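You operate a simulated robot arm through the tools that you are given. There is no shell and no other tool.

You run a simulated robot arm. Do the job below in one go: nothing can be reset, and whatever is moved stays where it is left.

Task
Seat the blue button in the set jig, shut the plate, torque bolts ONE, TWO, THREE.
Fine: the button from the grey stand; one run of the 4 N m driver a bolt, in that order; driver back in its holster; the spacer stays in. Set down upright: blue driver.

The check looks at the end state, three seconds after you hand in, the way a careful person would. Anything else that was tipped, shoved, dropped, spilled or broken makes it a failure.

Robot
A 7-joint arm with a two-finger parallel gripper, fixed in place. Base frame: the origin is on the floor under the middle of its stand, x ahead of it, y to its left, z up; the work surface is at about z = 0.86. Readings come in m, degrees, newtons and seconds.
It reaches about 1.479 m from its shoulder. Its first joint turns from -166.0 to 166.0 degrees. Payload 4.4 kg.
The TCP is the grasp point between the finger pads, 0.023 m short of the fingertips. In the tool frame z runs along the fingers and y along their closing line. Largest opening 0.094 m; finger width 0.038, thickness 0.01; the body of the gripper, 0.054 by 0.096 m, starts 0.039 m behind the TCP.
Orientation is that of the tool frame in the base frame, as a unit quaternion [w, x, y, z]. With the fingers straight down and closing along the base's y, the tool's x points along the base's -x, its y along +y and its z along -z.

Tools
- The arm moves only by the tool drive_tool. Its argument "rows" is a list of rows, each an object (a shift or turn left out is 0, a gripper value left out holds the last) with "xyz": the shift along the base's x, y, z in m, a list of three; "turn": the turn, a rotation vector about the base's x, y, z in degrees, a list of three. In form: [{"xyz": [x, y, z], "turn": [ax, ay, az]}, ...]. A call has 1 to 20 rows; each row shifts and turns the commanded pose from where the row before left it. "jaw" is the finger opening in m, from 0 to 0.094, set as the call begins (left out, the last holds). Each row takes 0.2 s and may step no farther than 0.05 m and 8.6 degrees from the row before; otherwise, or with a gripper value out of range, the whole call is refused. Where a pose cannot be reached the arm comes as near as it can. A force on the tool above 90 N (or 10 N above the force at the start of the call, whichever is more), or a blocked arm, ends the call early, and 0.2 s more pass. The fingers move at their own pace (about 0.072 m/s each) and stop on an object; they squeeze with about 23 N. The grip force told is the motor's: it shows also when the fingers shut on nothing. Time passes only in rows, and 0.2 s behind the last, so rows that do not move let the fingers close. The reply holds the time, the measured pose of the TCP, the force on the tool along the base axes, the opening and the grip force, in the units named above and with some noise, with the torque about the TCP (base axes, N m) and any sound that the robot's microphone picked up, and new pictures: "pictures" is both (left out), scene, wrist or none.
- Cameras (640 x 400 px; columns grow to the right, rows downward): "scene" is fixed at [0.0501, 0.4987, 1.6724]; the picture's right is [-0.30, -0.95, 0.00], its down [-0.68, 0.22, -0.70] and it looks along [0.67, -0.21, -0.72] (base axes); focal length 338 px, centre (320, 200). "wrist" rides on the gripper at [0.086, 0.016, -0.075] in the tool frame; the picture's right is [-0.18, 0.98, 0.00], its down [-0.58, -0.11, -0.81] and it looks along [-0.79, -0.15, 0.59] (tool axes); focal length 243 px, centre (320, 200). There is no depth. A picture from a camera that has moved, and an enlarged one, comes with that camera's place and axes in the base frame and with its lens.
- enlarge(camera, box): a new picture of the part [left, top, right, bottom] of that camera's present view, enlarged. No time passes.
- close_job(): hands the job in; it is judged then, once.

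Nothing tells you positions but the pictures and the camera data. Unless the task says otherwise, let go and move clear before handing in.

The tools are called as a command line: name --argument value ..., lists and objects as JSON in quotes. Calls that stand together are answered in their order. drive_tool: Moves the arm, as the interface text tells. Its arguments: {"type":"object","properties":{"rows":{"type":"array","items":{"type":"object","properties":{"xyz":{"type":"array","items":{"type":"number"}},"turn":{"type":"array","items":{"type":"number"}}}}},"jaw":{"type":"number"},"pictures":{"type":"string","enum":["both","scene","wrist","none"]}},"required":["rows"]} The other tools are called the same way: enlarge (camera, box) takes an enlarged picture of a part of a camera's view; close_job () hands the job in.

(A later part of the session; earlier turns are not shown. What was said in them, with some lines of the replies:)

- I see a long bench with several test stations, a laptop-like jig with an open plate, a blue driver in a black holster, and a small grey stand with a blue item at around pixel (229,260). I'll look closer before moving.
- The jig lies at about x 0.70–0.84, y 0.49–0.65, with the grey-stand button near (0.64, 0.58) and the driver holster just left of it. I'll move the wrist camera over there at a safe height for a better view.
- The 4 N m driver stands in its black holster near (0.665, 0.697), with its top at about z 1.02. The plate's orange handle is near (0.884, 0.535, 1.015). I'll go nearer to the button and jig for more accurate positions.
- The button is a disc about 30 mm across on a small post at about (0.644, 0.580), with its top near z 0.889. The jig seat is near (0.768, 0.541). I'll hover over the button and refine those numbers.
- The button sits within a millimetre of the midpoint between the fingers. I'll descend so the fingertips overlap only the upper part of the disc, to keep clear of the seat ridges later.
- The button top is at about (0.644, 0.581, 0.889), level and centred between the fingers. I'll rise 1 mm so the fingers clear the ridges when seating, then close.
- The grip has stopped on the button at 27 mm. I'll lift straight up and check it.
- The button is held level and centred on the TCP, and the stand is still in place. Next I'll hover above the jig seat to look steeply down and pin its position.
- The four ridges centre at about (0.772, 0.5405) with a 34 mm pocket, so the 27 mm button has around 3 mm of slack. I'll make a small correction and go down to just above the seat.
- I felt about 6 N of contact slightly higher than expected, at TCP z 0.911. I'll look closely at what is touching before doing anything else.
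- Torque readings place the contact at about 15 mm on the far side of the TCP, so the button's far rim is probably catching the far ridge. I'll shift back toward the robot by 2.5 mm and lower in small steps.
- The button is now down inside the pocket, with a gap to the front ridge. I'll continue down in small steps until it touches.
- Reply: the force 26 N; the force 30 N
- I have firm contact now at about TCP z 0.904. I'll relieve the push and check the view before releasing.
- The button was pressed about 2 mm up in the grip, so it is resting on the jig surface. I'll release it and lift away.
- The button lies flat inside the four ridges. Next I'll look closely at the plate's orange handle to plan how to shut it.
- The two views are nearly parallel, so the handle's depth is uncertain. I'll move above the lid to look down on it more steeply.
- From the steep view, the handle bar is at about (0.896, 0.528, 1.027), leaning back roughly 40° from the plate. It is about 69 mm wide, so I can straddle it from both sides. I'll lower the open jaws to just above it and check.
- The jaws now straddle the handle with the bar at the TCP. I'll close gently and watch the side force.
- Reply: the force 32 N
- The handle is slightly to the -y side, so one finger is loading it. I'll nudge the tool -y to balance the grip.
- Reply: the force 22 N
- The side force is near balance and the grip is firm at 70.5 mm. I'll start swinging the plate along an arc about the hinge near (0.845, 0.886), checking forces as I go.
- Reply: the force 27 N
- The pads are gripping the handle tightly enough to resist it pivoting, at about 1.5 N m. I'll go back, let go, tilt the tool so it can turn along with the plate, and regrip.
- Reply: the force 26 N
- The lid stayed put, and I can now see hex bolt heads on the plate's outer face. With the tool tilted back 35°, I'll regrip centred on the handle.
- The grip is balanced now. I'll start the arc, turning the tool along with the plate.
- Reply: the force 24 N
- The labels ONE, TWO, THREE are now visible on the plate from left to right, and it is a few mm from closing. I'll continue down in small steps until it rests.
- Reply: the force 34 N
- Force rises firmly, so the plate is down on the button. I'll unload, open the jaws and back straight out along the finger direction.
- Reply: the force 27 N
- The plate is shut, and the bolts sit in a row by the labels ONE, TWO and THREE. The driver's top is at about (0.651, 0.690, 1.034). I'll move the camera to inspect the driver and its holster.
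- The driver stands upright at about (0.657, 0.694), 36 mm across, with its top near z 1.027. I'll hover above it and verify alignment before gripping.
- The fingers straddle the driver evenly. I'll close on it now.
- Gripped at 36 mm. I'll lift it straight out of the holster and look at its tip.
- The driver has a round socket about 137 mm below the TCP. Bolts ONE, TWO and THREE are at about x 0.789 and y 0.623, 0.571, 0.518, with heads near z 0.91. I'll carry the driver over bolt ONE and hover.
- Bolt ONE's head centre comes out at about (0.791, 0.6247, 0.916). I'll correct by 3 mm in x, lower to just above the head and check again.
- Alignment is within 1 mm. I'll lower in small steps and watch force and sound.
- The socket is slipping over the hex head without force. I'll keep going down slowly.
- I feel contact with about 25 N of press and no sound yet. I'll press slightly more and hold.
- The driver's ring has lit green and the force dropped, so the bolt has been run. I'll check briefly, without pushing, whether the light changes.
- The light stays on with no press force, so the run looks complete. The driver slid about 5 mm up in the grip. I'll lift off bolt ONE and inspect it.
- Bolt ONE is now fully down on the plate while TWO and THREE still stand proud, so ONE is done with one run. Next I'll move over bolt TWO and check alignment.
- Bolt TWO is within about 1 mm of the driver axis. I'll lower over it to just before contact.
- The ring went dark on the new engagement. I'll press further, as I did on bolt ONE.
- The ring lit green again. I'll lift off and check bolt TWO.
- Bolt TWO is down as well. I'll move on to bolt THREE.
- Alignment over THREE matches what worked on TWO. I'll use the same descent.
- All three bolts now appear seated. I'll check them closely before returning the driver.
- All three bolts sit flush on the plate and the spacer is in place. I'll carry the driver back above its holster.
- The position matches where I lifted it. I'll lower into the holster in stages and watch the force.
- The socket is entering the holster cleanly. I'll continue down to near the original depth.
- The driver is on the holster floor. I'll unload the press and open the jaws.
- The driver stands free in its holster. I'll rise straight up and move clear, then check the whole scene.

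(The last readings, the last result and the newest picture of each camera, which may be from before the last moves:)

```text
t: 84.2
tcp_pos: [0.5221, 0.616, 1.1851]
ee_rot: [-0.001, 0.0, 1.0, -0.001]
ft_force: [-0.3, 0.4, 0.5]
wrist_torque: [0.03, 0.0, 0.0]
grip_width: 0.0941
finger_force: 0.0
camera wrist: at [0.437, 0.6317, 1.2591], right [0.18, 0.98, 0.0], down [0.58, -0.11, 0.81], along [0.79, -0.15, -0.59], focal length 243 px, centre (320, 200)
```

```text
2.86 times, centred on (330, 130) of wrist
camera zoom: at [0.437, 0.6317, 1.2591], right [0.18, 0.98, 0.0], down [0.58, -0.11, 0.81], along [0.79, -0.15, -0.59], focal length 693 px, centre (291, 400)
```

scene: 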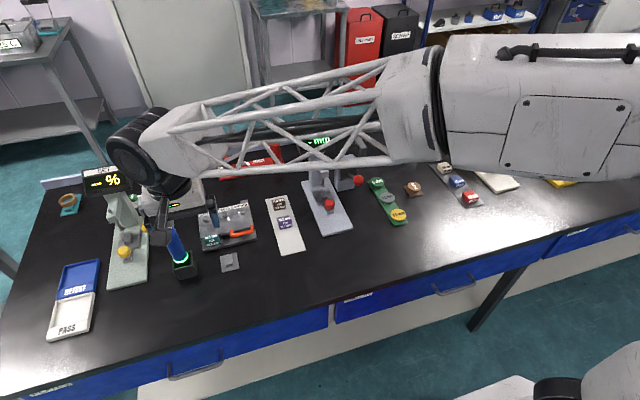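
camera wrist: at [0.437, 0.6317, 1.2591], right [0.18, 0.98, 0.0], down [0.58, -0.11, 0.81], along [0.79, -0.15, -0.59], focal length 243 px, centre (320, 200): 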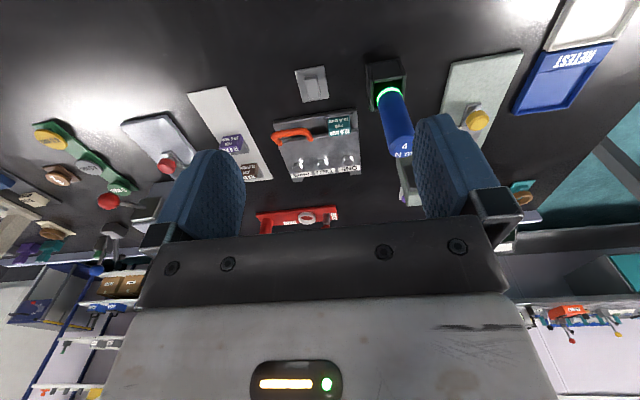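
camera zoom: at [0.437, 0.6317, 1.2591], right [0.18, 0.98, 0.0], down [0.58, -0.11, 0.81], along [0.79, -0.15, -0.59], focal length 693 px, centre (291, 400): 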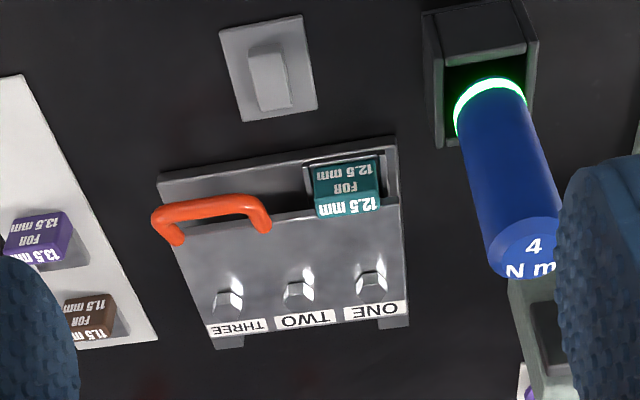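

The driver is upright in its holster, the plate is shut with all three bolts down, and the spacer is in. I'll move the arm well aside for one last unobstructed look.

drive_tool --rows '[{"xyz": [0, -0.02, 0.04]}, {"xyz": [0.01, -0.045, 0.02]}, {"xyz": [0.01, -0.045, 0]}, {"xyz": [0.01, -0.045, 0]}, {"xyz": [0.01, -0.045, 0]}, {"xyz": [0.01, -0.045, 0]}, {"xyz": [0.01, -0.045, 0]}, {"xyz": [0.01, -0.045, 0]}, {"xyz": [0.01, -0.045, 0]}, {"xyz": [0, 0, 0]}]' --pictures "both"

enlarge --camera "scene" --box '[130, 150, 290, 290]'

enlarge --camera "scene" --box '[30, 150, 200, 350]'

```text
refused: row 2 steps farther than a row can; nothing moved
```

```text
2.86 times, centred on (210, 220) of scene
camera zoom: at [0.0501, 0.4987, 1.6724], right [-0.3, -0.95, 0.0], down [-0.68, 0.22, -0.7], along [0.67, -0.21, -0.72], focal length 964 px, centre (634, 143)
```

zoom: 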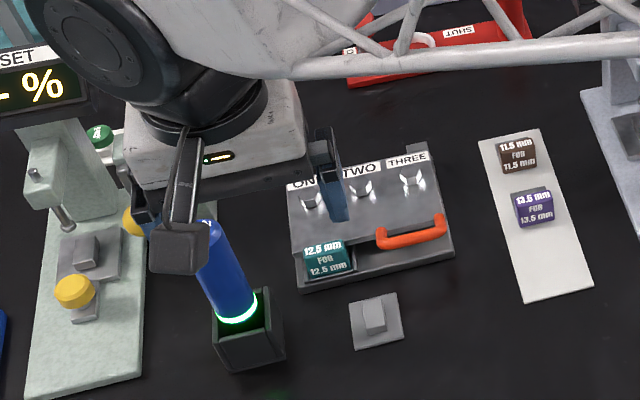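

```text
2.00 times, centred on (115, 250) of scene
camera zoom: at [0.0501, 0.4987, 1.6724], right [-0.3, -0.95, 0.0], down [-0.68, 0.22, -0.7], along [0.67, -0.21, -0.72], focal length 675 px, centre (730, 100)
```

zoom: 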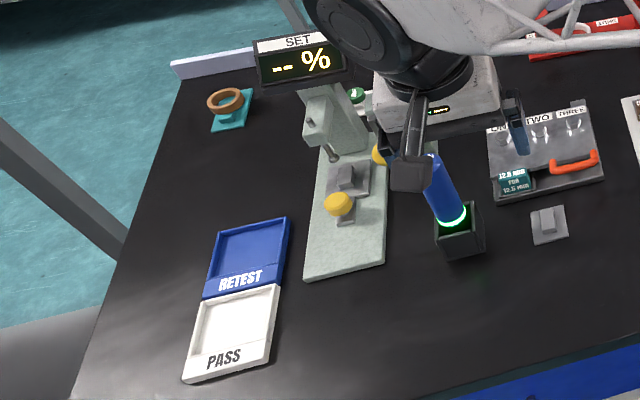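

The last move was refused because one step was slightly too long, and nothing moved. I'll repeat it with smaller steps.

drive_tool --rows '[{"xyz": [0, -0.02, 0.04]}, {"xyz": [0.005, -0.04, 0.015]}, {"xyz": [0.01, -0.045, 0]}, {"xyz": [0.01, -0.045, 0]}, {"xyz": [0.01, -0.045, 0]}, {"xyz": [0.01, -0.045, 0]}, {"xyz": [0.01, -0.045, 0]}, {"xyz": [0.01, -0.045, 0]}, {"xyz": [0.01, -0.045, 0]}, {"xyz": [0, 0, 0]}]' --pictures "both"

enlarge --camera "scene" --box '[130, 150, 290, 290]'

```text
t: 86.4
tcp_pos: [0.5984, 0.2414, 1.2401]
ee_rot: [0.0, 0.0, 1.0, 0.0]
ft_force: [0.5, 0.1, -0.4]
wrist_torque: [0.03, 0.01, 0.02]
grip_width: 0.0938
finger_force: 0.0
camera wrist: at [0.5129, 0.2579, 1.3145], right [0.18, 0.98, 0.0], down [0.58, -0.11, 0.81], along [0.79, -0.15, -0.59], focal length 243 px, centre (320, 200)
```

scene: 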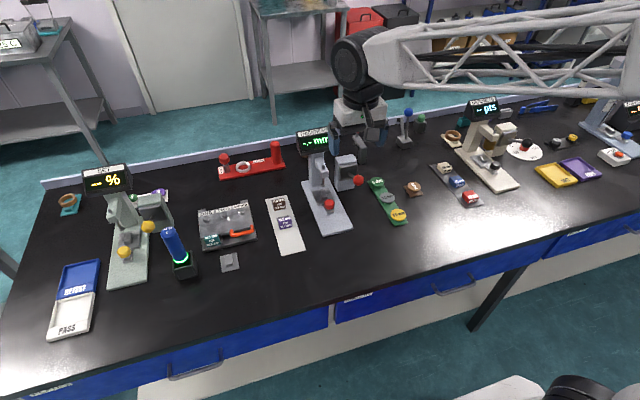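
wrist: 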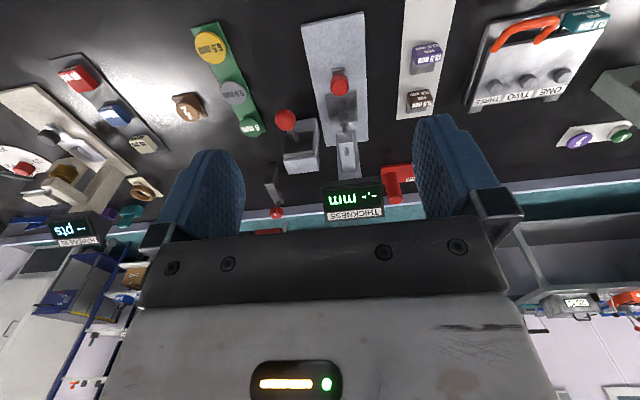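

```text
2.86 times, centred on (210, 220) of scene
camera zoom: at [0.0501, 0.4987, 1.6724], right [-0.3, -0.95, 0.0], down [-0.68, 0.22, -0.7], along [0.67, -0.21, -0.72], focal length 964 px, centre (634, 143)
```

zoom: 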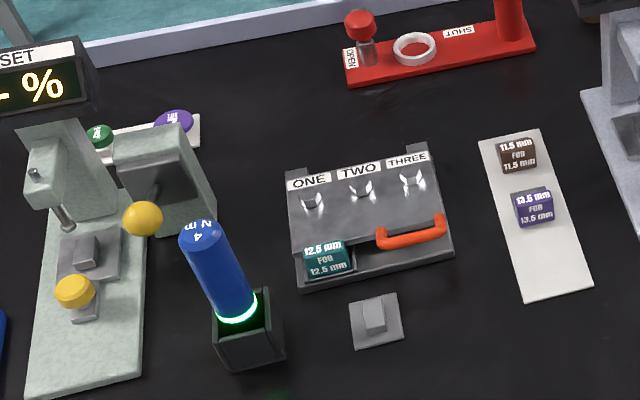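

The button is under the shut plate, bolts ONE, TWO and THREE are flush, and the spacer is in. The driver stands upright in its holster, nothing else on the bench looks disturbed and the arm is clear, so I'm handing in.

close_job

```text
The job is handed in.
```

I've handed the job in with every step done as asked. The check's verdict hasn't come back to me.

- **Button:** the blue button (LOT 3) came from the grey stand. It lay flat inside the four ridges of the jig seat before I shut the plate, but I couldn't see it afterwards. The plate stopped at about the height expected with the button in place.
- **Plate:** shut down onto the button.
- **Bolts:** ONE, TWO and THREE were run in that order with the 4 N m driver. The driver's ring lit green once on each bolt, and all three heads now sit flush on the plate.
- **Driver:** the blue driver is back in its holster, upright and released. Its ring was still lit green when I handed in.
- **Spacer:** the 12.5 mm spacer is still in the jig.

Nothing else on the bench looked moved in the last pictures, and the arm is clear.
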